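You operate a simulated robot arm through the tools that you are given. There is no shell and no other tool.

Carry out the task below with a simulated robot arm. There is one attempt and no reset: what you move stays moved.

## Task
Ready the foil board: peg in its socket, tape ring over it, weft 2 on the foil.
Fine: open the clamp before the weft goes down; leave the other weft.

The check looks at the end state, three seconds after you hand in, the way a careful person would. Anything else that was tipped, shoved, dropped, spilled or broken makes it a failure.

## Robot
A 6-joint arm with a two-finger gripper, fixed in place. Base frame: the origin is on the floor under the middle of its stand, x ahead of it, y to its left, z up; the work surface is at about z = 820. Lengths are in mm, angles in degrees, forces in N, time in s.
It reaches about 1206 mm from its shoulder. Its first joint turns from -166.0 to 166.0 degrees. Payload 2.45 kg.
Tool frame: the origin (TCP) lies between the finger pads and is the grasp point; the fingertips stand 20 mm ahead of it; z points along the fingers, y is the line along which they close. The gripper opens to 140 mm; its body begins 168 mm behind the TCP.
Orientation is that of the tool frame in the base frame, as a unit quaternion [w, x, y, z]. With the fingers straight down and closing along the base's y, the tool's x points along the base's -x, its y along +y and its z along -z.

## Interface
- The arm moves only by the tool move_arm. Its arguments are lists of equal length, an entry for each row: "xyz": the shift along the base's x, y, z in mm, a list of three; "rotation": the turn, a rotation vector about the base's x, y, z in degrees, a list of three; "grip": the closure, from 0 (fully open) to 1 (shut). In form: {"xyz": [[x, y, z], ...], "rotation": [[wx, wy, wz], ...], "grip": [grip, ...]}. A call has 1 to 20 rows; each row is the pose to reach, as a shift and turn from the pose commanded when the call began. A row lasts 0.2 s, in which the tool goes at most 50 mm and 8.6 degrees; a call with a longer step from one row to the next is refused whole, and so is a gripper value outside its range. Where a pose cannot be reached the arm comes as near as it can. A force on the tool above 90 N (or 10 N above the force at the start of the call, whichever is more), or a blocked arm, ends the call early, and 0.2 s more pass. The fingers move at their own pace (about 45 mm/s each) and stop on an object; they squeeze with about 28 N. The grip force told is the motor's: it shows also when the fingers shut on nothing. Time passes only in rows, and 0.2 s behind the last, so rows that repeat a pose let the fingers close. It gives the time, the measured TCP pose, the force on the tool (base axes), the opening and the grip force at its end, in the units of the frame above (readings bear some noise), with the torque about the TCP (base axes, N m) and any sound that the robot's microphone picked up.
- Cameras (640 x 400 px; columns grow to the right, rows downward): "scene" is fixed at [49.9, 651.3, 1562.7]; the picture's right is [-0.59, -0.80, 0.00], its down [-0.45, 0.34, -0.83] and it looks along [0.66, -0.49, -0.56] (base axes); focal length 357 px, centre (320, 200). "wrist" rides on the gripper at [78, 11, -209] in the tool frame; the picture's right is [-0.14, 0.99, 0.00], its down [-0.92, -0.13, -0.37] and it looks along [-0.37, -0.05, 0.93] (tool axes); focal length 280 px, centre (320, 200). There is no depth. A picture from a camera that has moved, and an enlarged one, comes with that camera's place and axes in the base frame and with its lens.
- snapshot(camera): a new picture of that camera. No time passes.
- inspect(camera, box): a new picture of the part [left, top, right, bottom] of that camera's present view, enlarged. No time passes.
- close_job(): hands the job in; it is judged then, once.

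Nothing tells you positions but the pictures and the camera data. Unless the task says otherwise, let go and move clear before handing in.

The tools are called after "Emit:" as a command line: name --argument value ..., lists and objects as JSON in quotes. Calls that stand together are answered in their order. move_arm: Moves the arm, as the interface text tells. Its arguments: {"type":"object","properties":{"xyz":{"type":"array"},"rotation":{"type":"array"},"grip":{"type":"array"}},"required":["xyz","rotation","grip"]} The other tools are called the same way: snapshot (camera) takes a picture; inspect (camera, box) takes an enlarged picture of a part of a camera's view; close_job () hands the job in.

At the start:

```text
time: 0.0
position: [623.2, -63.0, 1115.5]
orientation: [0.0, 0.0, 1.0, 0.0]
wrist_force: [0.7, -0.4, 0.2]
wrist_torque: [0.02, -0.03, -0.01]
finger_gap: 140.0
grasp_force: 0.1
```

scene: 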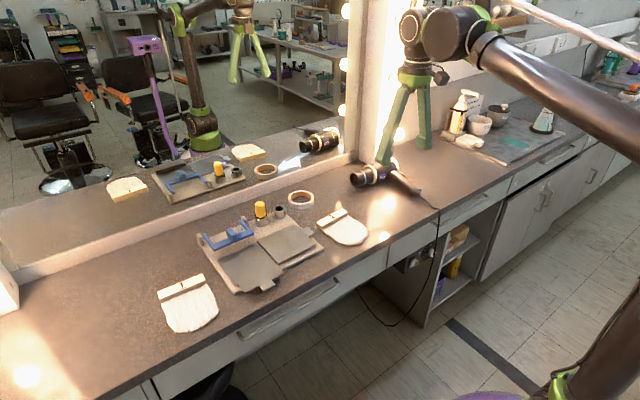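
wrist: 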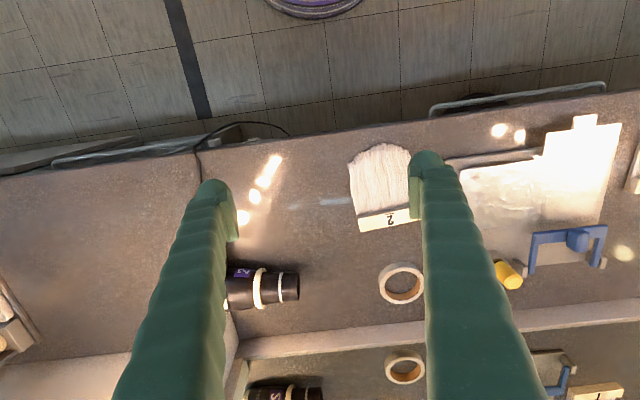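

I see a counter in front of a mirror with a foil board (blue clamp), a yellow peg, a socket, a tape ring and two wefts. I'll look closer before moving.

Emit:
inspect --camera "scene" --box '[140, 170, 380, 340]'

Emit:
inspect --camera "scene" --box '[190, 180, 330, 300]'

Emit:
inspect --camera "wrist" --box '[320, 80, 640, 320]'

```text
2.35 times, centred on (260, 255) of scene
camera zoom: at [49.9, 651.3, 1562.7], right [-0.59, -0.8, 0.0], down [-0.45, 0.34, -0.83], along [0.66, -0.49, -0.56], focal length 840 px, centre (461, 71)
```

zoom: 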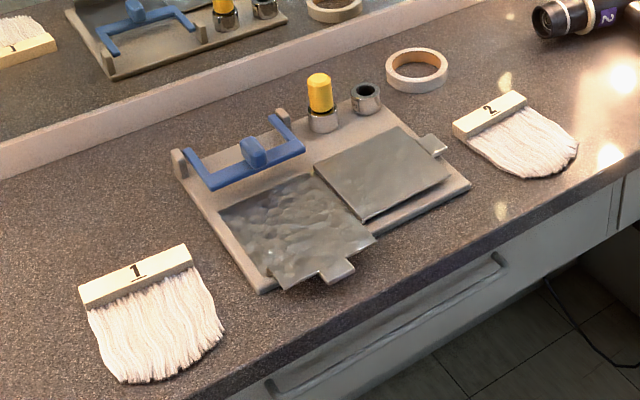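

```text
3.33 times, centred on (260, 240) of scene
camera zoom: at [49.9, 651.3, 1562.7], right [-0.59, -0.8, 0.0], down [-0.45, 0.34, -0.83], along [0.66, -0.49, -0.56], focal length 1190 px, centre (520, 67)
```

zoom: 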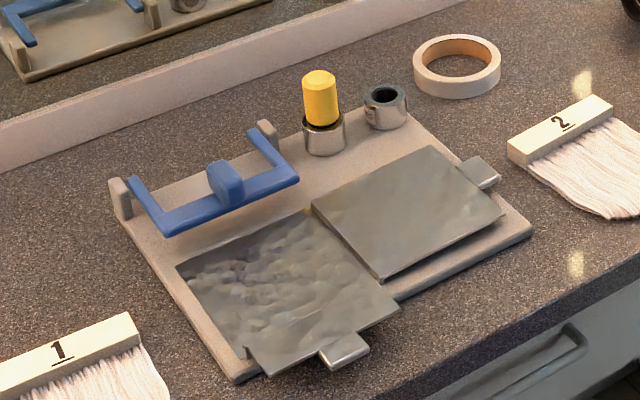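

```text
1.67 times, centred on (480, 200) of wrist
camera zoom: at [545.4, -52.4, 1325.2], right [0.14, 0.99, 0.0], down [0.92, -0.13, 0.37], along [0.37, -0.05, -0.93], focal length 467 px, centre (53, 200)
```

zoom: 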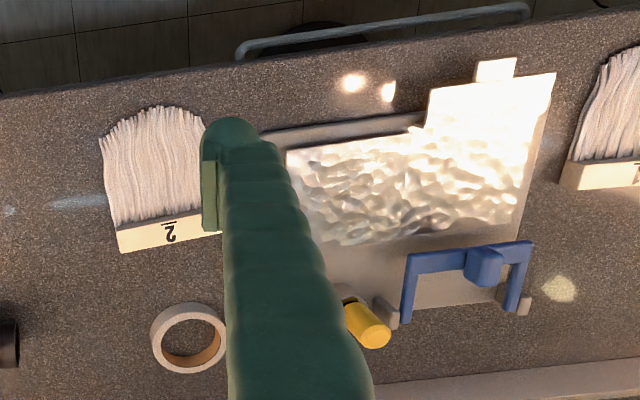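

The board lies around (850, 220), tape ring near (960, 65), weft 2 near (800, 50). I'll move the wrist camera over the board for a better look.

Emit:
move_arm --xyz '[[0, 40, 0], [0, 80, 0], [0, 120, 0], [0, 160, 0], [0, 200, 0], [0, 240, 0], [20, 280, 0], [40, 310, 0], [40, 310, 0]]' --rotation '[[0, 0, 0], [0, 0, 0], [0, 0, 0], [0, 0, 0], [0, 0, 0], [0, 0, 0], [0, 0, 0], [0, 0, 0], [0, 0, 0]]' --grip '[0, 0, 0, 0, 0, 0, 0, 0, 0]'

Emit:
snapshot --camera "wrist"

Emit:
snapshot --camera "scene"

```text
time: 2.0
position: [664.7, 248.5, 1115.6]
orientation: [0.0, 0.0, 1.0, 0.0]
wrist_force: [-0.1, -0.9, -0.5]
wrist_torque: [0.03, -0.01, 0.01]
finger_gap: 140.2
grasp_force: 0.1
```

```text
taken
camera wrist: at [585.6, 258.9, 1326.3], right [0.14, 0.99, 0.0], down [0.92, -0.13, 0.37], along [0.37, -0.05, -0.93], focal length 280 px, centre (320, 200)
```

wrist: 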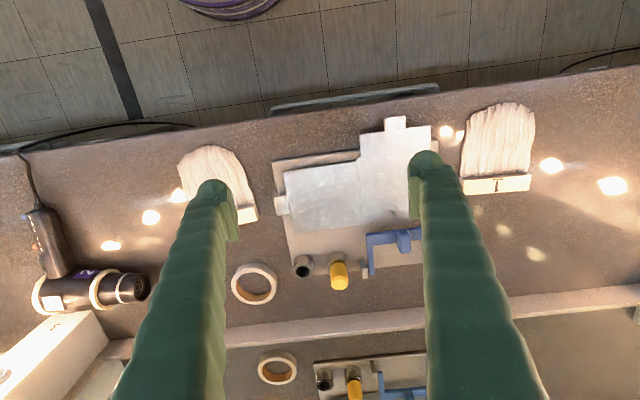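

```text
taken
```

scene: 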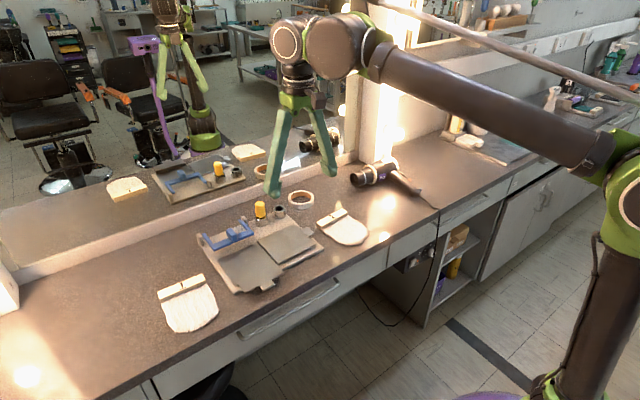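

Emit:
inspect --camera "wrist" --box '[230, 100, 450, 300]'

Emit:
inspect --camera "scene" --box '[235, 185, 325, 240]'

Emit:
inspect --camera "wrist" --box '[270, 230, 430, 300]'

```text
2.00 times, centred on (340, 200) of wrist
camera zoom: at [585.6, 258.9, 1326.3], right [0.14, 0.99, 0.0], down [0.92, -0.13, 0.37], along [0.37, -0.05, -0.93], focal length 561 px, centre (280, 200)
```

zoom: 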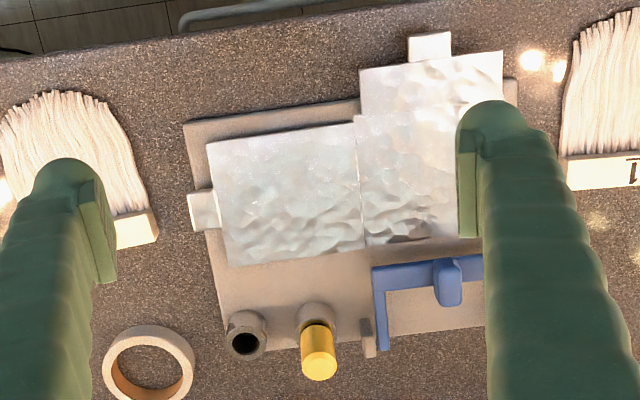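

```text
7.11 times, centred on (280, 212) of scene
camera zoom: at [49.9, 651.3, 1562.7], right [-0.59, -0.8, 0.0], down [-0.45, 0.34, -0.83], along [0.66, -0.49, -0.56], focal length 2538 px, centre (604, 111)
```

zoom: 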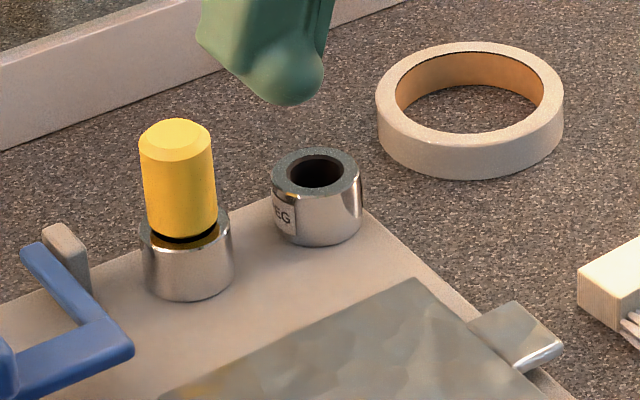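

```text
4.00 times, centred on (350, 265) of wrist
camera zoom: at [585.6, 258.9, 1326.3], right [0.14, 0.99, 0.0], down [0.92, -0.13, 0.37], along [0.37, -0.05, -0.93], focal length 1122 px, centre (200, -60)
```

zoom: 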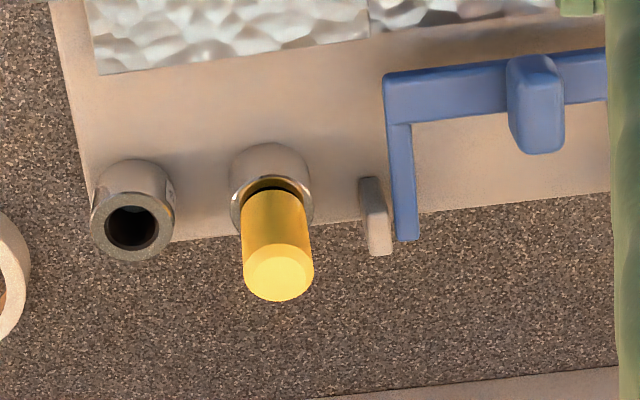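

The empty socket carries a label ending in "EG" (PEG). The peg stands in the unlabelled cup at about (911, 250) and the labelled socket is at about (917, 178). I'll lower the camera for closer views of the foil, clamp and labels.

Emit:
move_arm --xyz '[[0, -20, -40], [0, -40, -80], [0, -60, -120], [0, -70, -160], [0, -70, -160]]' --rotation '[[0, 0, 0], [0, 0, 0], [0, 0, 0], [0, 0, 0], [0, 0, 0]]' --grip '[0, 0, 0, 0, 0]'

Emit:
snapshot --camera "wrist"

Emit:
inspect --camera "wrist" --box '[220, 200, 460, 350]'

Emit:
inspect --camera "scene" --box '[190, 215, 260, 265]'

Emit:
inspect --camera "scene" --box '[200, 220, 330, 300]'

```text
time: 3.2
position: [659.5, 175.4, 954.4]
orientation: [0.0, 0.0, 1.0, 0.0]
wrist_force: [1.2, 0.4, 0.0]
wrist_torque: [-0.02, 0.01, 0.0]
finger_gap: 140.1
grasp_force: 0.1
```

```text
taken
camera wrist: at [581.2, 186.0, 1165.0], right [0.14, 0.99, 0.0], down [0.92, -0.13, 0.37], along [0.37, -0.05, -0.93], focal length 280 px, centre (320, 200)
```

wrist: 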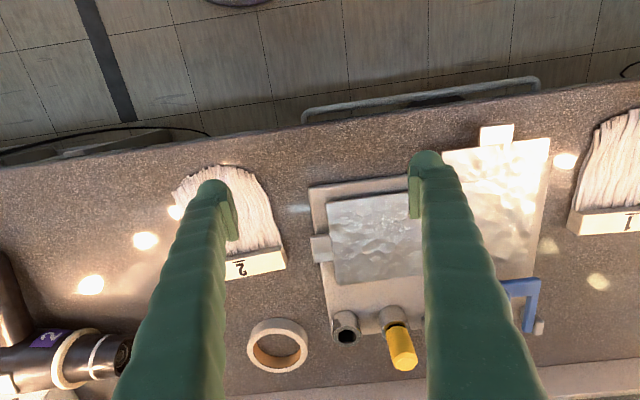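

```text
2.67 times, centred on (340, 275) of wrist
camera zoom: at [581.2, 186.0, 1165.0], right [0.14, 0.99, 0.0], down [0.92, -0.13, 0.37], along [0.37, -0.05, -0.93], focal length 748 px, centre (267, 0)
```

zoom: 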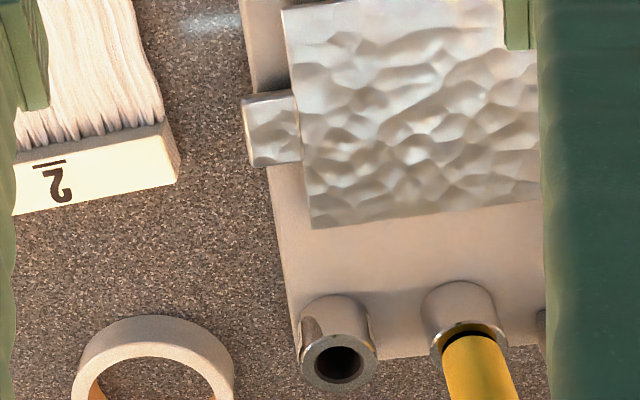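

```text
8.00 times, centred on (225, 240) of scene
camera zoom: at [49.9, 651.3, 1562.7], right [-0.59, -0.8, 0.0], down [-0.45, 0.34, -0.83], along [0.66, -0.49, -0.56], focal length 2855 px, centre (1080, -120)
```

zoom: 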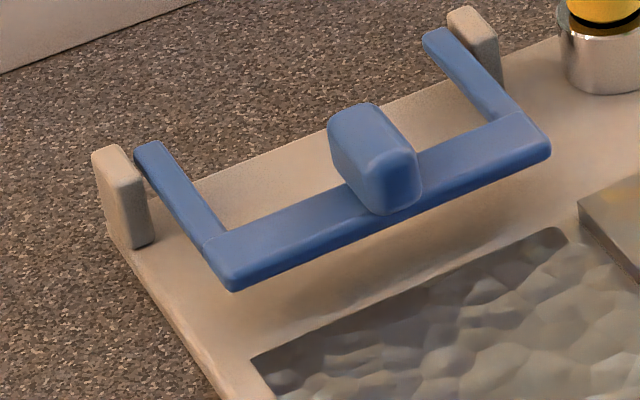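

```text
4.92 times, centred on (265, 260) of scene
camera zoom: at [49.9, 651.3, 1562.7], right [-0.59, -0.8, 0.0], down [-0.45, 0.34, -0.83], along [0.66, -0.49, -0.56], focal length 1757 px, centre (591, -95)
```

zoom: 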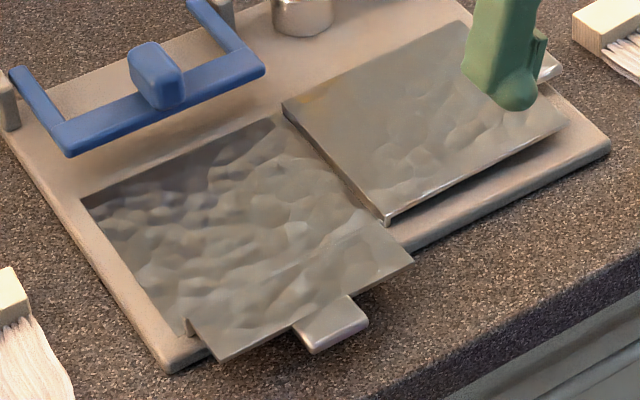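

The left foil (with the front tab) spans about x 720–843, y 312–435, and the clamp bar sits just behind it at z≈868. The hinges look to be at about x 945. I'll go in closer to measure the peg cup and the socket.

Emit:
move_arm --xyz '[[40, 15, 0], [80, 30, 0], [120, 40, 0], [120, 40, 0]]' --rotation '[[0, 0, 0], [0, 0, 0], [0, 0, 0], [0, 0, 0]]' --grip '[0, 0, 0, 0]'

Emit:
snapshot --camera "wrist"

Emit:
inspect --camera "wrist" --box '[240, 180, 400, 280]'

```text
time: 4.2
position: [780.0, 218.5, 954.9]
orientation: [0.0, 0.0, 1.0, 0.0]
wrist_force: [-0.3, -0.4, 1.0]
wrist_torque: [-0.01, -0.01, -0.02]
finger_gap: 140.1
grasp_force: 0.0
```

```text
taken
camera wrist: at [702.5, 228.6, 1164.7], right [0.14, 0.99, 0.0], down [0.92, -0.13, 0.37], along [0.37, -0.05, -0.93], focal length 280 px, centre (320, 200)
```

wrist: 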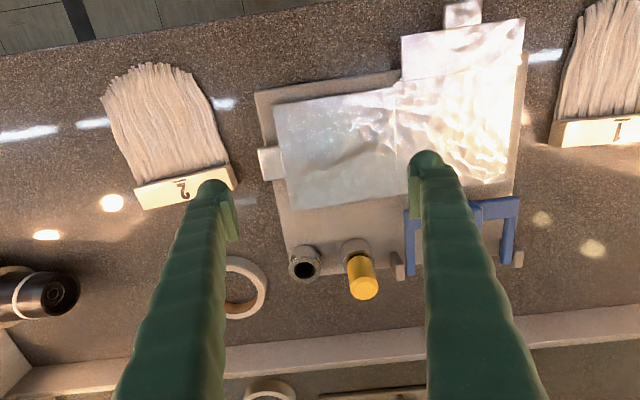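

```text
4.00 times, centred on (320, 230) of wrist
camera zoom: at [702.5, 228.6, 1164.7], right [0.14, 0.99, 0.0], down [0.92, -0.13, 0.37], along [0.37, -0.05, -0.93], focal length 1122 px, centre (320, 80)
```

zoom: 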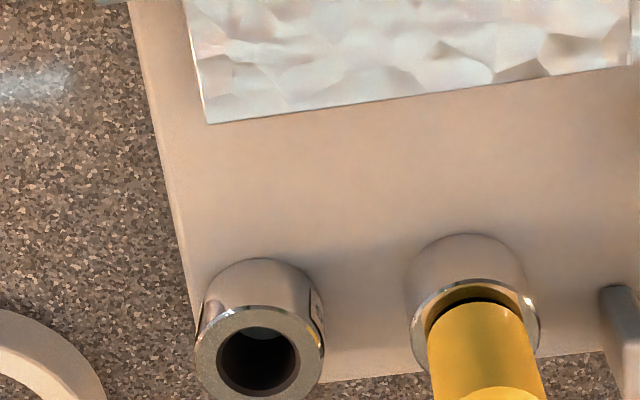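

The labelled socket and the cup are clear at about (914, 179) and (910, 250). I'll turn the gripper 90° so it closes along x, away from the clamp and the sockets, and go above the peg.

Emit:
move_arm --xyz '[[10, 3, 10], [20, 6, 20], [30, 9, 30], [42, 12, 40], [54, 15, 50], [66, 18, 60], [78, 21, 60], [90, 24, 60], [102, 27, 60], [114, 30, 60], [122, 33, 60], [127, 33, 60], [127, 33, 60]]' --rotation '[[0, 0, 8], [0, 0, 16], [0, 0, 24], [0, 0, 32], [0, 0, 40], [0, 0, 48], [0, 0, 56], [0, 0, 64], [0, 0, 72], [0, 0, 80], [0, 0, 88], [0, 0, 90], [0, 0, 90]]' --grip '[0, 0, 0, 0, 0, 0, 0, 0, 0, 0, 0, 0, 0]'

Emit:
snapshot --camera "wrist"

Emit:
snapshot --camera "scene"

```text
time: 7.0
position: [911.8, 250.2, 1016.4]
orientation: [0.001, 0.708, -0.707, -0.001]
wrist_force: [0.2, 0.1, 0.2]
wrist_torque: [-0.01, 0.02, 0.02]
finger_gap: 140.2
grasp_force: 0.0
```

```text
taken
camera wrist: at [901.1, 170.8, 1225.5], right [-0.99, 0.14, 0.0], down [0.13, 0.92, 0.37], along [0.05, 0.37, -0.93], focal length 280 px, centre (320, 200)
```

wrist: 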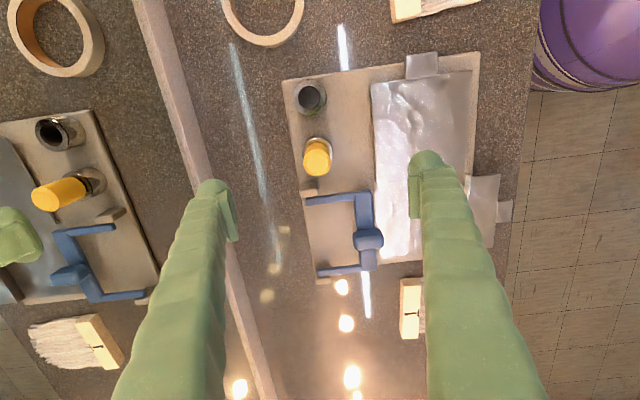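

```text
taken
```

scene: 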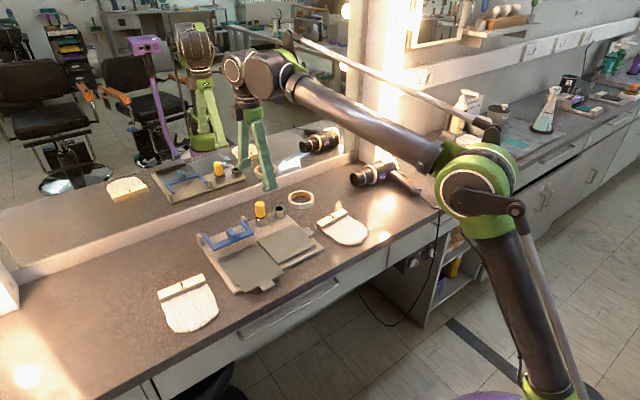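

Emit:
inspect --camera "wrist" --box '[270, 60, 400, 300]'

Emit:
inspect --camera "wrist" --box '[280, 70, 360, 120]'

Emit:
inspect --camera "wrist" --box '[280, 130, 360, 180]'

```text
1.67 times, centred on (335, 180) of wrist
camera zoom: at [901.1, 170.8, 1225.5], right [-0.99, 0.14, 0.0], down [0.13, 0.92, 0.37], along [0.05, 0.37, -0.93], focal length 467 px, centre (295, 233)
```

zoom: 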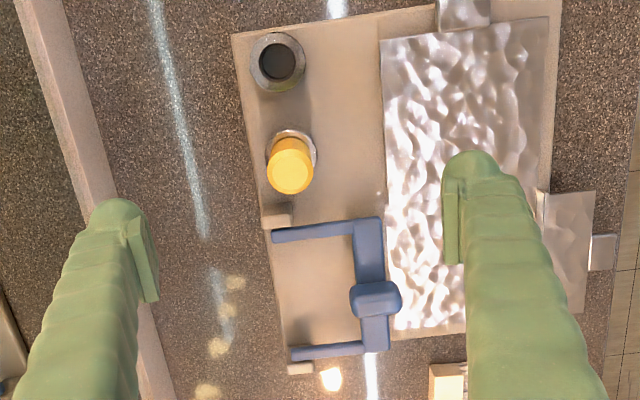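

```text
8.00 times, centred on (320, 95) of wrist
camera zoom: at [901.1, 170.8, 1225.5], right [-0.99, 0.14, 0.0], down [0.13, 0.92, 0.37], along [0.05, 0.37, -0.93], focal length 2243 px, centre (320, 1040)
```

zoom: 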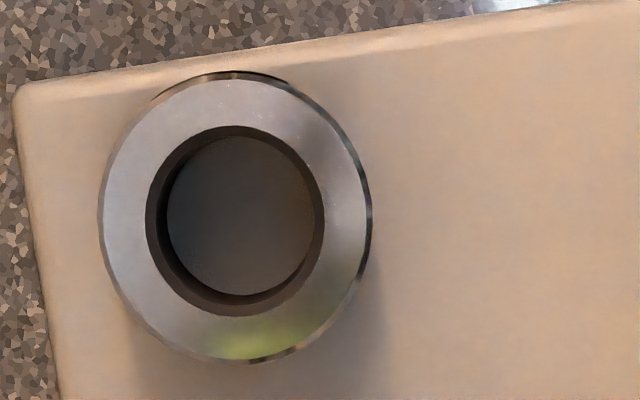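

```text
8.00 times, centred on (320, 155) of wrist
camera zoom: at [901.1, 170.8, 1225.5], right [-0.99, 0.14, 0.0], down [0.13, 0.92, 0.37], along [0.05, 0.37, -0.93], focal length 2243 px, centre (320, 560)
```

zoom: 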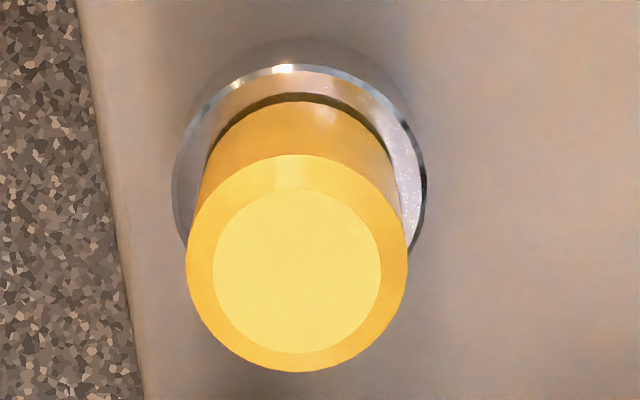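

Peg is centred at about (915, 249), and the gripper is 3 mm short of it in x. I'll shift, descend around the yellow handle and close.

Emit:
move_arm --xyz '[[3, 0, -20], [3.5, 0, -50], [3.5, 0, -80], [3.5, 0, -105], [3.5, 0, -119], [3.5, 0, -119]]' --rotation '[[0, 0, 0], [0, 0, 0], [0, 0, 0], [0, 0, 0], [0, 0, 0], [0, 0, 0]]' --grip '[0.3, 0.4, 0.5, 0.5, 0.5, 0.5]'

Emit:
snapshot --camera "wrist"

Emit:
inspect --camera "scene" --box '[230, 170, 320, 240]'

```text
time: 8.4
position: [915.4, 248.1, 895.3]
orientation: [0.001, 0.707, -0.707, -0.001]
wrist_force: [-0.4, -0.8, -0.2]
wrist_torque: [-0.05, 0.04, -0.02]
finger_gap: 69.8
grasp_force: 0.1
```

```text
taken
camera wrist: at [904.7, 169.6, 1105.2], right [-0.99, 0.14, 0.0], down [0.13, 0.92, 0.37], along [0.05, 0.37, -0.93], focal length 280 px, centre (320, 200)
```

wrist: 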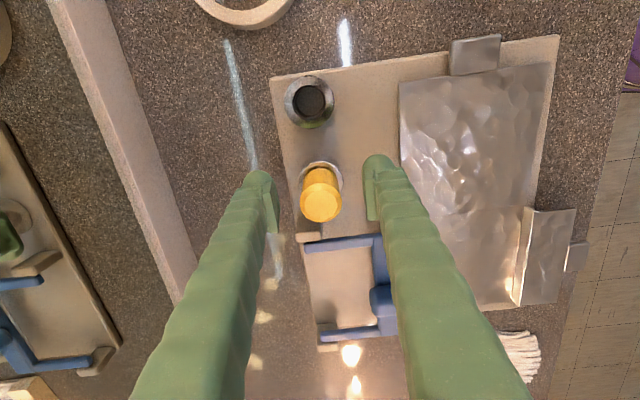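

```text
5.71 times, centred on (275, 205) of scene
camera zoom: at [49.9, 651.3, 1562.7], right [-0.59, -0.8, 0.0], down [-0.45, 0.34, -0.83], along [0.66, -0.49, -0.56], focal length 2039 px, centre (577, 171)
```

zoom: 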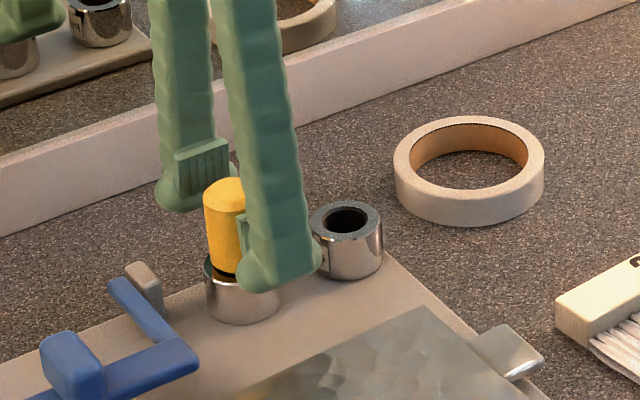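

Fingers straddle the peg evenly. Closing now.

Emit:
move_arm --xyz '[[0, 0, 0], [0, 0, 0], [0, 0, 0], [0, 0, 0], [0, 0, 0]]' --rotation '[[0, 0, 0], [0, 0, 0], [0, 0, 0], [0, 0, 0], [0, 0, 0]]' --grip '[1, 1, 1, 1, 1]'

Emit:
snapshot --camera "wrist"

```text
time: 9.6
position: [915.1, 249.0, 894.5]
orientation: [0.0, 0.707, -0.707, 0.0]
wrist_force: [0.2, -0.2, -0.8]
wrist_torque: [0.01, 0.02, -0.01]
finger_gap: 30.2
grasp_force: 28.4
```

```text
taken
camera wrist: at [904.8, 169.6, 1105.4], right [-0.99, 0.14, 0.0], down [0.13, 0.92, 0.37], along [0.05, 0.37, -0.93], focal length 280 px, centre (320, 200)
```

wrist: 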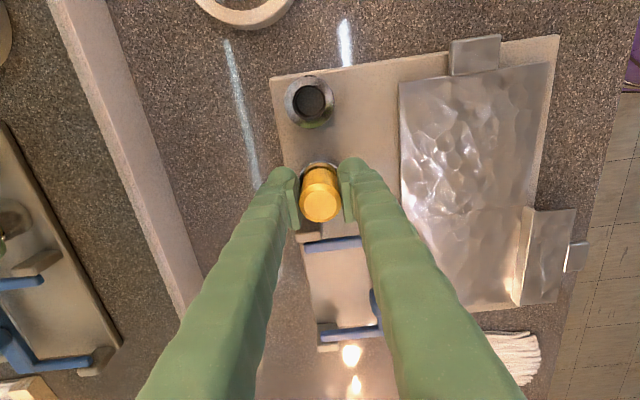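

Peg held (30 mm). Lifting straight up.

Emit:
move_arm --xyz '[[0, 0, 10], [0, 0, 25], [0, 0, 45], [0, 0, 70], [0, 0, 95], [0, 0, 95]]' --rotation '[[0, 0, 0], [0, 0, 0], [0, 0, 0], [0, 0, 0], [0, 0, 0], [0, 0, 0]]' --grip '[1, 1, 1, 1, 1, 1]'

Emit:
snapshot --camera "wrist"

Emit:
inspect --camera "scene" --box '[220, 140, 320, 240]'

```text
time: 11.0
position: [915.5, 248.8, 991.9]
orientation: [0.001, 0.707, -0.707, 0.0]
wrist_force: [0.6, 0.0, 0.1]
wrist_torque: [0.0, 0.01, -0.01]
finger_gap: 30.3
grasp_force: 28.1
```

```text
taken
camera wrist: at [904.4, 170.6, 1201.9], right [-0.99, 0.14, 0.0], down [0.13, 0.92, 0.37], along [0.05, 0.37, -0.93], focal length 280 px, centre (320, 200)
```

wrist: 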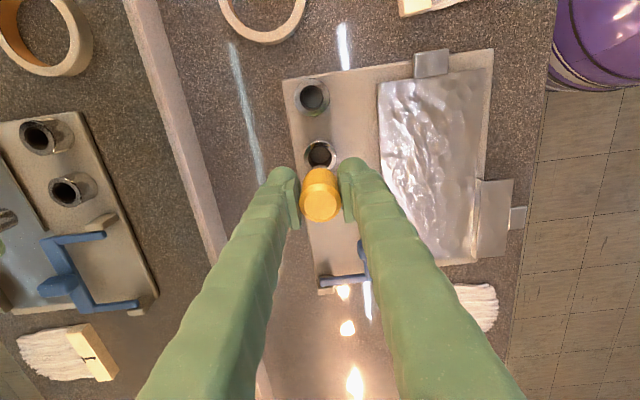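

```text
4.00 times, centred on (270, 190) of scene
camera zoom: at [49.9, 651.3, 1562.7], right [-0.59, -0.8, 0.0], down [-0.45, 0.34, -0.83], along [0.66, -0.49, -0.56], focal length 1428 px, centre (520, 240)
```

zoom: 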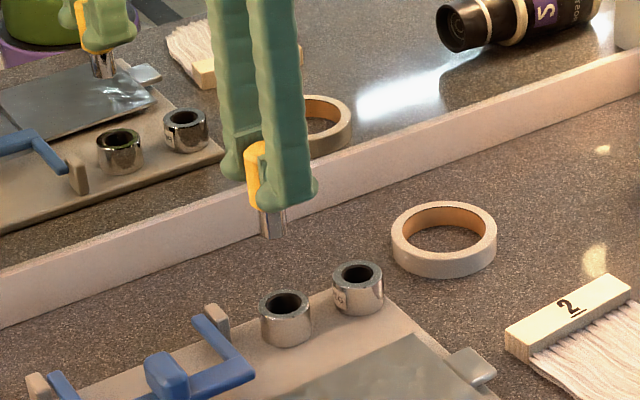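

The peg has a metal shank. I'll measure both holes precisely now.

Emit:
inspect --camera "wrist" --box '[280, 70, 360, 120]'

Emit:
inspect --camera "wrist" --box '[280, 130, 360, 180]'

Emit:
inspect --camera "scene" --box '[265, 165, 325, 235]'

Emit:
inspect --camera "wrist" --box '[280, 150, 360, 240]'

```text
8.00 times, centred on (320, 95) of wrist
camera zoom: at [904.4, 170.6, 1201.9], right [-0.99, 0.14, 0.0], down [0.13, 0.92, 0.37], along [0.05, 0.37, -0.93], focal length 2243 px, centre (320, 1040)
```

zoom: 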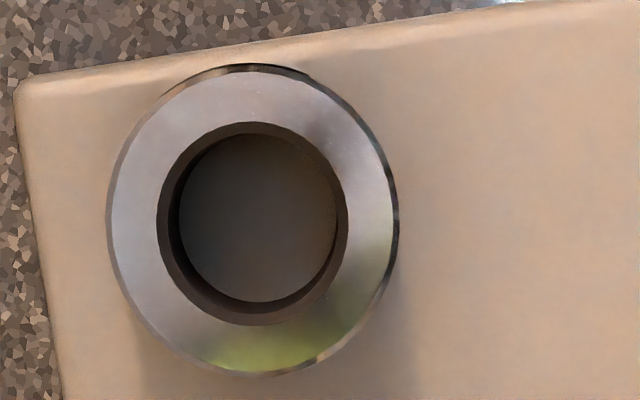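

```text
8.00 times, centred on (320, 155) of wrist
camera zoom: at [904.4, 170.6, 1201.9], right [-0.99, 0.14, 0.0], down [0.13, 0.92, 0.37], along [0.05, 0.37, -0.93], focal length 2243 px, centre (320, 560)
```

zoom: 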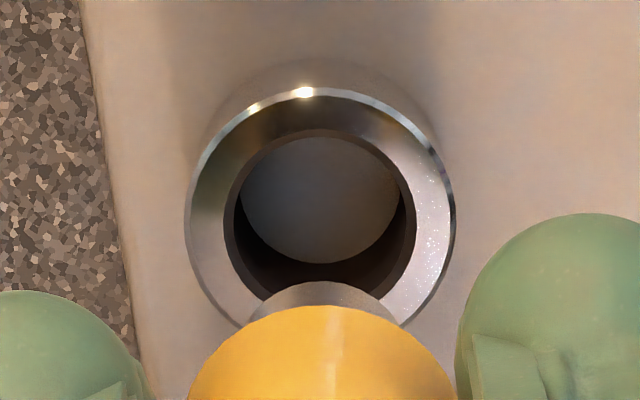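

```text
5.71 times, centred on (295, 200) of scene
camera zoom: at [49.9, 651.3, 1562.7], right [-0.59, -0.8, 0.0], down [-0.45, 0.34, -0.83], along [0.66, -0.49, -0.56], focal length 2039 px, centre (463, 200)
```

zoom: 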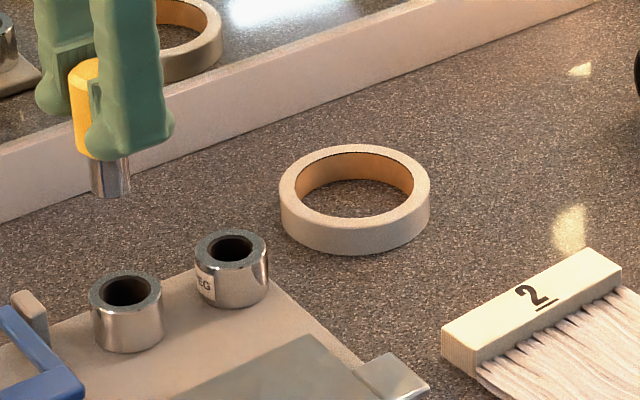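

```text
4.44 times, centred on (320, 195) of wrist
camera zoom: at [904.4, 170.6, 1201.9], right [-0.99, 0.14, 0.0], down [0.13, 0.92, 0.37], along [0.05, 0.37, -0.93], focal length 1246 px, centre (320, 222)
```

zoom: 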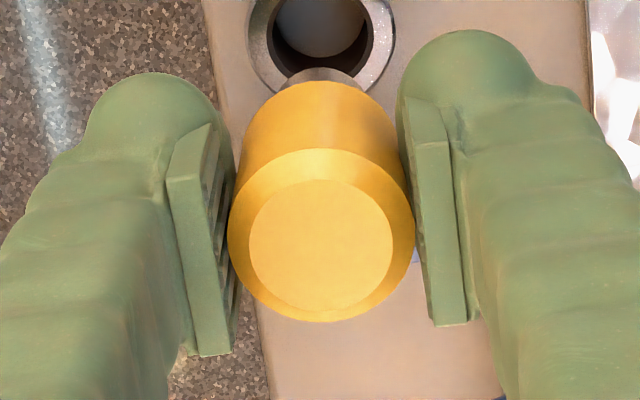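

Both collars are level, the labelled hole is about 27 mm and the shank about 22 mm. The hole lies about 68–69 mm towards -y from the peg's present place. I'll move over it and lower to just above for an alignment check.

Emit:
move_arm --xyz '[[0, -30, 0], [0, -60, 0], [0, -68.3, 0], [0, -68.3, -25], [0, -68.3, -45], [0, -68.3, -55], [0, -68.3, -55]]' --rotation '[[0, 0, 0], [0, 0, 0], [0, 0, 0], [0, 0, 0], [0, 0, 0], [0, 0, 0], [0, 0, 0]]' --grip '[1, 1, 1, 1, 1, 1, 1]'

Emit:
inspect --camera "scene" --box '[255, 170, 315, 230]'

Emit:
inspect --camera "wrist" --box '[270, 130, 370, 230]'

```text
time: 12.6
position: [914.3, 184.7, 934.9]
orientation: [0.0, 0.707, -0.707, -0.001]
wrist_force: [-0.6, 0.0, -1.5]
wrist_torque: [0.02, 0.01, 0.0]
finger_gap: 30.5
grasp_force: 28.2
```

```text
6.67 times, centred on (285, 200) of scene
camera zoom: at [49.9, 651.3, 1562.7], right [-0.59, -0.8, 0.0], down [-0.45, 0.34, -0.83], along [0.66, -0.49, -0.56], focal length 2379 px, centre (553, 200)
```

zoom: 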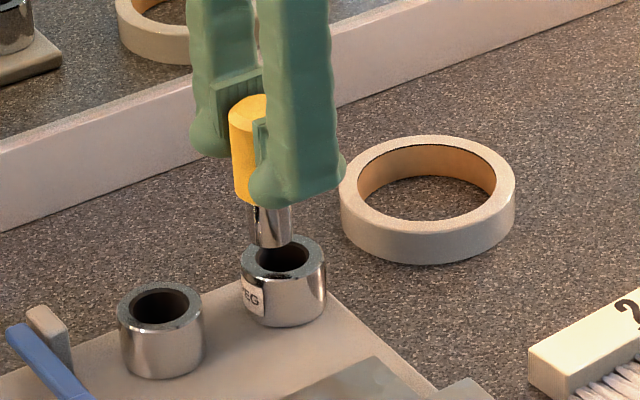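

```text
4.00 times, centred on (320, 180) of wrist
camera zoom: at [903.4, 105.3, 1146.0], right [-0.99, 0.14, 0.0], down [0.13, 0.92, 0.37], along [0.05, 0.37, -0.93], focal length 1122 px, centre (320, 280)
```

zoom: 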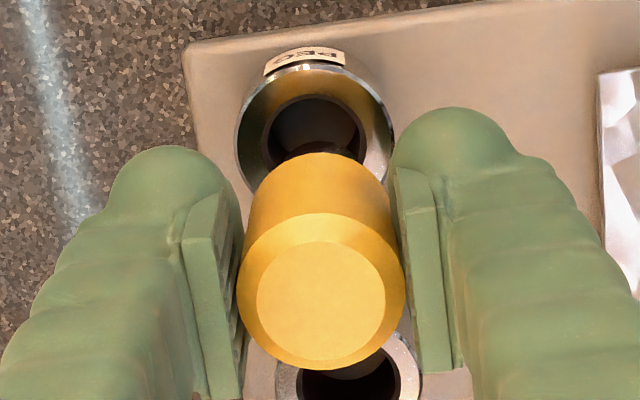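

The label "PEG" is confirmed on this socket. The peg looks a few mm off towards +y; I'll zoom in to measure.

Emit:
inspect --camera "scene" --box '[270, 180, 310, 220]'

Emit:
inspect --camera "wrist" --box '[290, 130, 350, 200]'

```text
10.00 times, centred on (290, 200) of scene
camera zoom: at [49.9, 651.3, 1562.7], right [-0.59, -0.8, 0.0], down [-0.45, 0.34, -0.83], along [0.66, -0.49, -0.56], focal length 3569 px, centre (620, 200)
```

zoom: 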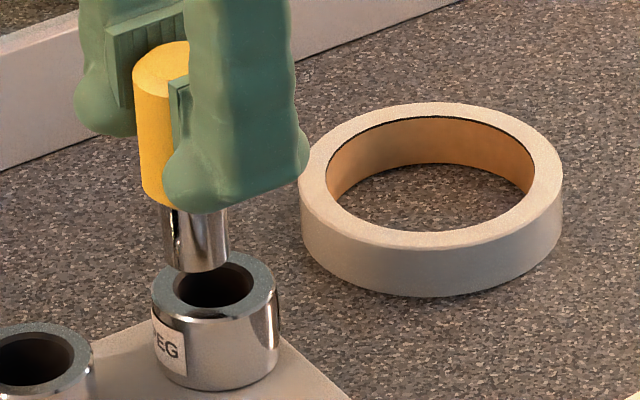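

```text
5.71 times, centred on (320, 165) of wrist
camera zoom: at [903.4, 105.3, 1146.0], right [-0.99, 0.14, 0.0], down [0.13, 0.92, 0.37], along [0.05, 0.37, -0.93], focal length 1602 px, centre (320, 400)
```

zoom: 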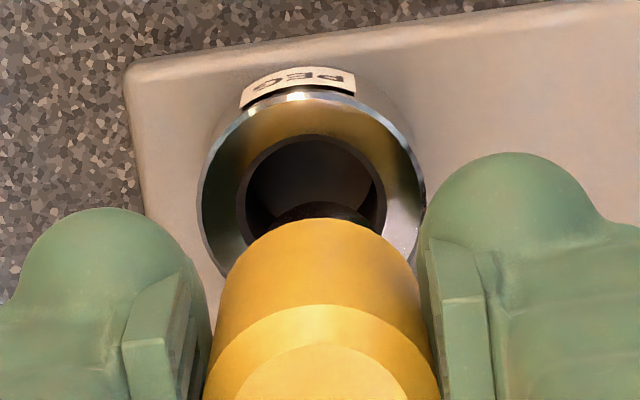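

Both views agree that the peg leans about 2.6° in the grip, with the shank's foot roughly 7 mm towards +y of the hole. I'll straighten it by turning about x and shift to line it up, then check again.

Emit:
move_arm --xyz '[[0.6, -2.3, 2], [1.2, -4.6, 2], [1.2, -4.6, 2], [1.2, -4.6, 2]]' --rotation '[[-1.3, 0, 0], [-2.6, 0, 0], [-2.6, 0, 0], [-2.6, 0, 0]]' --grip '[1, 1, 1, 1]'

Emit:
inspect --camera "scene" --box '[270, 180, 310, 220]'

Emit:
inspect --camera "wrist" --box '[290, 130, 350, 200]'

Emit:
inspect --camera "wrist" --box '[270, 130, 370, 230]'

```text
time: 13.6
position: [914.8, 177.2, 938.6]
orientation: [0.017, 0.707, -0.707, 0.015]
wrist_force: [0.3, 0.5, 0.2]
wrist_torque: [0.01, 0.05, -0.03]
finger_gap: 30.3
grasp_force: 28.1
```

```text
10.00 times, centred on (290, 200) of scene
camera zoom: at [49.9, 651.3, 1562.7], right [-0.59, -0.8, 0.0], down [-0.45, 0.34, -0.83], along [0.66, -0.49, -0.56], focal length 3569 px, centre (620, 200)
```

zoom: 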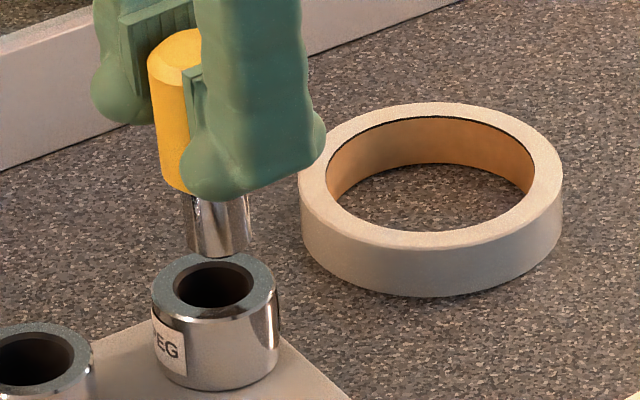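

```text
5.71 times, centred on (320, 165) of wrist
camera zoom: at [904.1, 108.3, 1151.5], right [-0.99, 0.14, -0.01], down [0.13, 0.94, 0.33], along [0.05, 0.32, -0.94], focal length 1602 px, centre (320, 400)
```

zoom: 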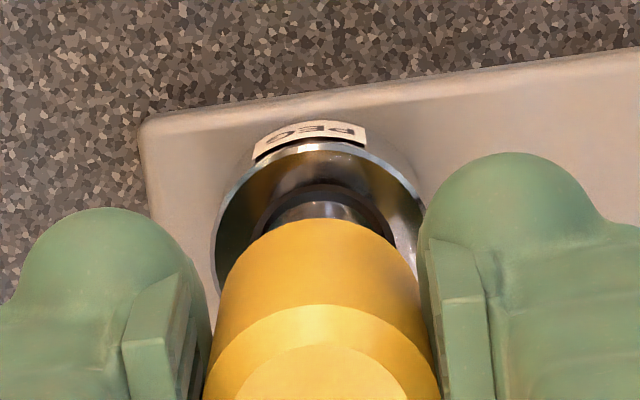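

```text
4.00 times, centred on (320, 180) of wrist
camera zoom: at [904.1, 108.3, 1151.5], right [-0.99, 0.14, -0.01], down [0.13, 0.94, 0.33], along [0.05, 0.32, -0.94], focal length 1122 px, centre (320, 280)
```

zoom: 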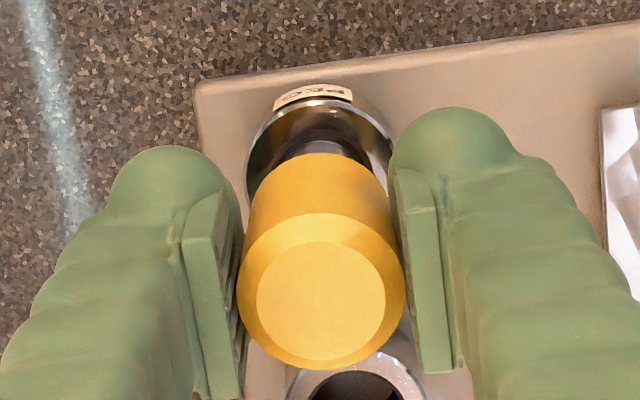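

Now the lean is gone, x is aligned, and the shank is about 2.5 mm too far towards -y. I'll correct that and check once more.

Emit:
move_arm --xyz '[[0, 1.3, 0], [0, 2.5, 0], [0, 2.5, -2], [0, 2.5, -2]]' --rotation '[[0, 0, 0], [0, 0, 0], [0, 0, 0], [0, 0, 0]]' --grip '[1, 1, 1, 1]'

Emit:
inspect --camera "scene" --box '[270, 180, 310, 220]'

Emit:
inspect --camera "wrist" --box '[290, 130, 350, 200]'

```text
time: 14.6
position: [915.5, 180.3, 937.3]
orientation: [0.017, 0.707, -0.707, 0.016]
wrist_force: [-0.1, 0.0, -1.0]
wrist_torque: [0.01, 0.03, 0.03]
finger_gap: 30.3
grasp_force: 28.2
```

```text
10.00 times, centred on (290, 200) of scene
camera zoom: at [49.9, 651.3, 1562.7], right [-0.59, -0.8, 0.0], down [-0.45, 0.34, -0.83], along [0.66, -0.49, -0.56], focal length 3569 px, centre (620, 200)
```

zoom: 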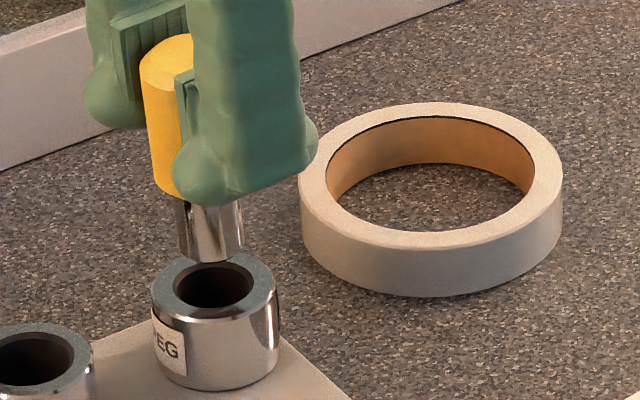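

```text
5.71 times, centred on (320, 165) of wrist
camera zoom: at [904.7, 110.9, 1150.2], right [-0.99, 0.14, -0.01], down [0.13, 0.94, 0.33], along [0.05, 0.32, -0.94], focal length 1602 px, centre (320, 400)
```

zoom: 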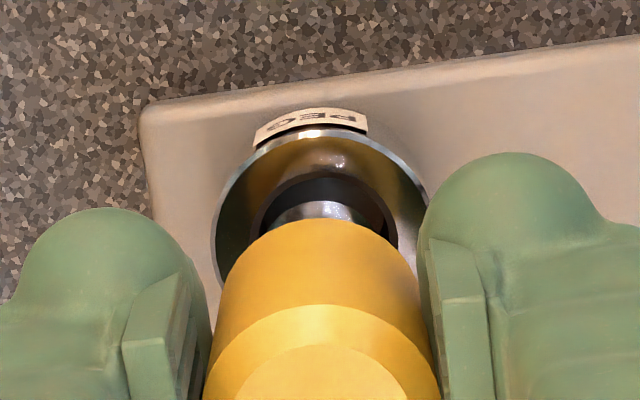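

Aligned within about 0.5 mm in both views. Descending into the socket.

Emit:
move_arm --xyz '[[0, 0, -6], [0, 0, -12], [0, 0, -17], [0, 0, -22], [0, 0, -27], [0, 0, -27]]' --rotation '[[0, 0, 0], [0, 0, 0], [0, 0, 0], [0, 0, 0], [0, 0, 0], [0, 0, 0]]' --grip '[1, 1, 1, 1, 1, 1]'

Emit:
inspect --camera "scene" --box '[270, 180, 310, 220]'

Emit:
inspect --camera "wrist" --box '[290, 130, 350, 200]'

```text
time: 16.0
position: [915.3, 180.7, 909.9]
orientation: [-0.017, -0.707, 0.707, -0.016]
wrist_force: [0.2, 0.6, -0.8]
wrist_torque: [0.02, 0.03, 0.0]
finger_gap: 30.5
grasp_force: 28.2
```

```text
10.00 times, centred on (290, 200) of scene
camera zoom: at [49.9, 651.3, 1562.7], right [-0.59, -0.8, 0.0], down [-0.45, 0.34, -0.83], along [0.66, -0.49, -0.56], focal length 3569 px, centre (620, 200)
```

zoom: 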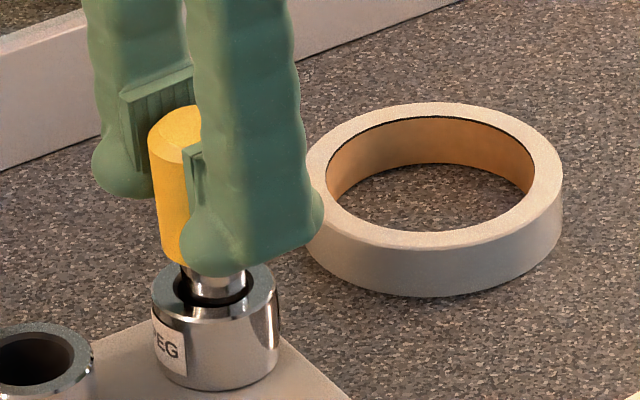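

```text
5.71 times, centred on (320, 165) of wrist
camera zoom: at [904.0, 110.6, 1123.0], right [-0.99, 0.14, -0.01], down [0.13, 0.94, 0.33], along [0.05, 0.32, -0.94], focal length 1602 px, centre (320, 400)
```

zoom: 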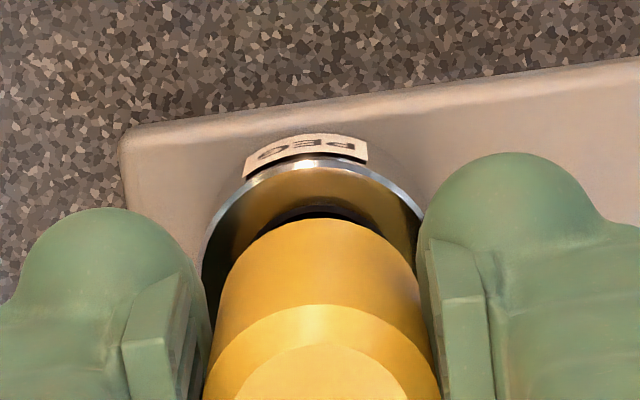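

The shank is entering the hole with no force. Continuing down until it seats.

Emit:
move_arm --xyz '[[0, 0, -4], [0, 0, -8], [0, 0, -11], [0, 0, -13], [0, 0, -15], [0, 0, -16]]' --rotation '[[0, 0, 0], [0, 0, 0], [0, 0, 0], [0, 0, 0], [0, 0, 0], [0, 0, 0]]' --grip '[1, 1, 1, 1, 1, 1]'

Emit:
inspect --camera "scene" --box '[270, 180, 310, 220]'

```text
time: 17.4
position: [914.5, 180.5, 892.5]
orientation: [-0.017, -0.707, 0.707, -0.016]
wrist_force: [11.1, 1.6, 21.8]
wrist_torque: [0.06, -0.17, 0.0]
finger_gap: 30.3
grasp_force: 28.1
```

```text
10.00 times, centred on (290, 200) of scene
camera zoom: at [49.9, 651.3, 1562.7], right [-0.59, -0.8, 0.0], down [-0.45, 0.34, -0.83], along [0.66, -0.49, -0.56], focal length 3569 px, centre (620, 200)
```

zoom: 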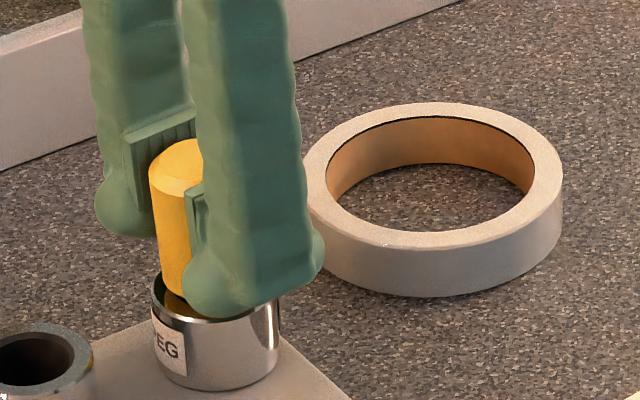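

Seated (contact force up, TCP at 892 as in the original cup). Easing the pressure and opening the fingers a little.

Emit:
move_arm --xyz '[[0, 0, 1.5], [0, 0, 1.5], [0, 0, 1.5], [0, 0, 1.5]]' --rotation '[[0, 0, 0], [0, 0, 0], [0, 0, 0], [0, 0, 0]]' --grip '[1, 0.6, 0.5, 0.5]'

Emit:
inspect --camera "scene" --box '[260, 170, 320, 230]'

Emit:
inspect --camera "wrist" --box '[250, 110, 390, 250]'

```text
time: 18.4
position: [916.2, 180.6, 893.5]
orientation: [-0.017, -0.707, 0.707, -0.016]
wrist_force: [0.7, 0.0, 0.0]
wrist_torque: [0.01, -0.03, 0.0]
finger_gap: 70.0
grasp_force: 0.1
```

```text
6.67 times, centred on (290, 200) of scene
camera zoom: at [49.9, 651.3, 1562.7], right [-0.59, -0.8, 0.0], down [-0.45, 0.34, -0.83], along [0.66, -0.49, -0.56], focal length 2379 px, centre (520, 200)
```

zoom: 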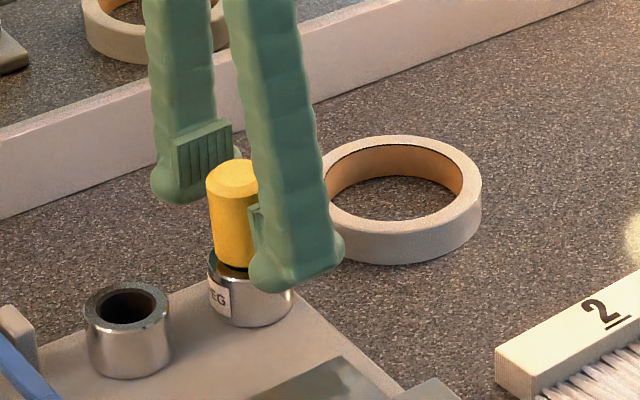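

```text
2.86 times, centred on (320, 180) of wrist
camera zoom: at [904.3, 110.9, 1107.7], right [-0.99, 0.14, -0.01], down [0.13, 0.94, 0.33], along [0.05, 0.32, -0.94], focal length 801 px, centre (320, 257)
```

zoom: 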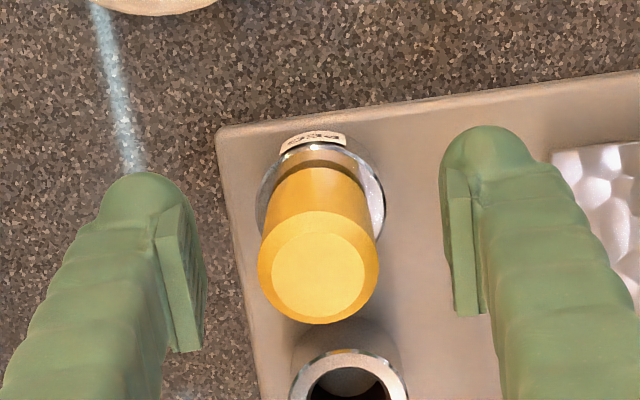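

The peg stands upright in its labelled socket. Next I'll rise clear, straighten the tool, and go above the tape ring.

Emit:
move_arm --xyz '[[0, 0, 30], [0, 0, 65], [0, 0, 100], [5, -20, 120], [15, -55, 120], [30, -90, 120], [40, -115, 120], [40, -115, 120]]' --rotation '[[0, 0, 0], [0, 0, 0], [0, 0, 0], [2.6, 0, 0], [2.6, 0, 0], [2.6, 0, 0], [2.6, 0, 0], [2.6, 0, 0]]' --grip '[0.5, 0.5, 0.4, 0.2, 0, 0, 0, 0]'

Emit:
snapshot --camera "wrist"

Emit:
inspect --camera "scene" --box '[240, 160, 360, 260]'

```text
time: 20.2
position: [958.6, 64.6, 1013.3]
orientation: [0.0, -0.707, 0.707, 0.001]
wrist_force: [0.2, -0.3, 0.1]
wrist_torque: [-0.03, 0.01, 0.02]
finger_gap: 140.1
grasp_force: 0.1
```

```text
taken
camera wrist: at [948.8, -14.0, 1224.7], right [-0.99, 0.14, 0.0], down [0.13, 0.92, 0.37], along [0.05, 0.37, -0.93], focal length 280 px, centre (320, 200)
```

wrist: 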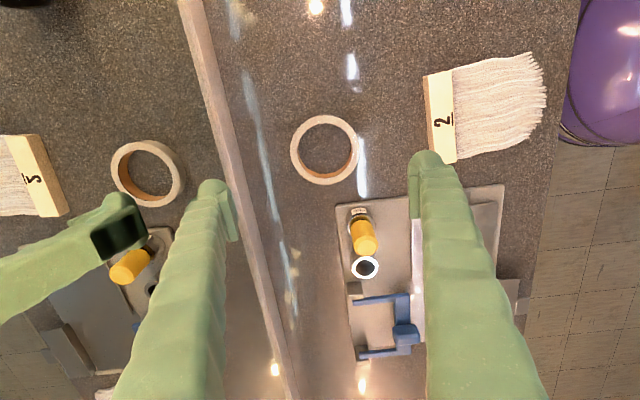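

```text
4.00 times, centred on (300, 210) of scene
camera zoom: at [49.9, 651.3, 1562.7], right [-0.59, -0.8, 0.0], down [-0.45, 0.34, -0.83], along [0.66, -0.49, -0.56], focal length 1428 px, centre (400, 160)
```

zoom: 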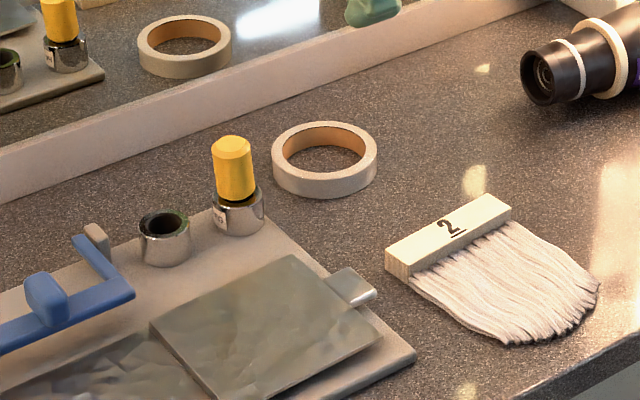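

Emit:
inspect --camera "wrist" --box '[270, 100, 380, 200]'

Emit:
inspect --camera "scene" --box '[295, 175, 345, 225]'

Emit:
inspect --camera "wrist" --box '[410, 40, 560, 180]'

```text
4.00 times, centred on (325, 150) of wrist
camera zoom: at [948.8, -14.0, 1224.7], right [-0.99, 0.14, 0.0], down [0.13, 0.92, 0.37], along [0.05, 0.37, -0.93], focal length 1122 px, centre (300, 400)
```

zoom: 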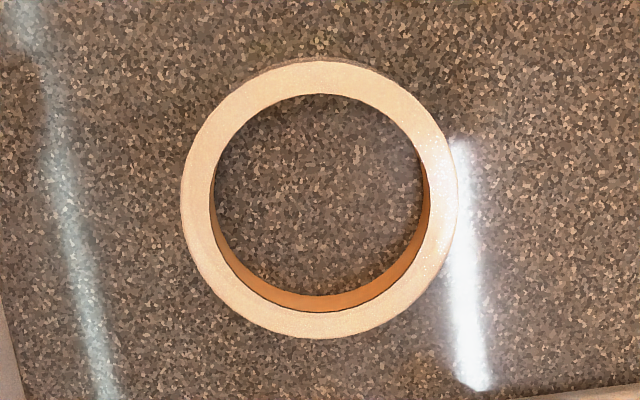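

```text
8.00 times, centred on (320, 200) of scene
camera zoom: at [49.9, 651.3, 1562.7], right [-0.59, -0.8, 0.0], down [-0.45, 0.34, -0.83], along [0.66, -0.49, -0.56], focal length 2855 px, centre (320, 200)
```

zoom: 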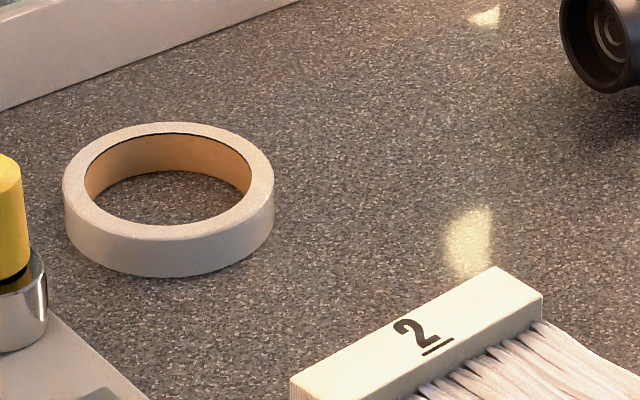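

```text
2.86 times, centred on (485, 110) of wrist
camera zoom: at [948.8, -14.0, 1224.7], right [-0.99, 0.14, 0.0], down [0.13, 0.92, 0.37], along [0.05, 0.37, -0.93], focal length 801 px, centre (-151, 457)
```

zoom: 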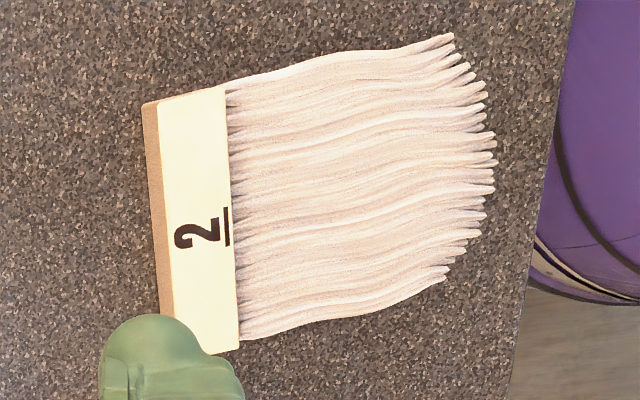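

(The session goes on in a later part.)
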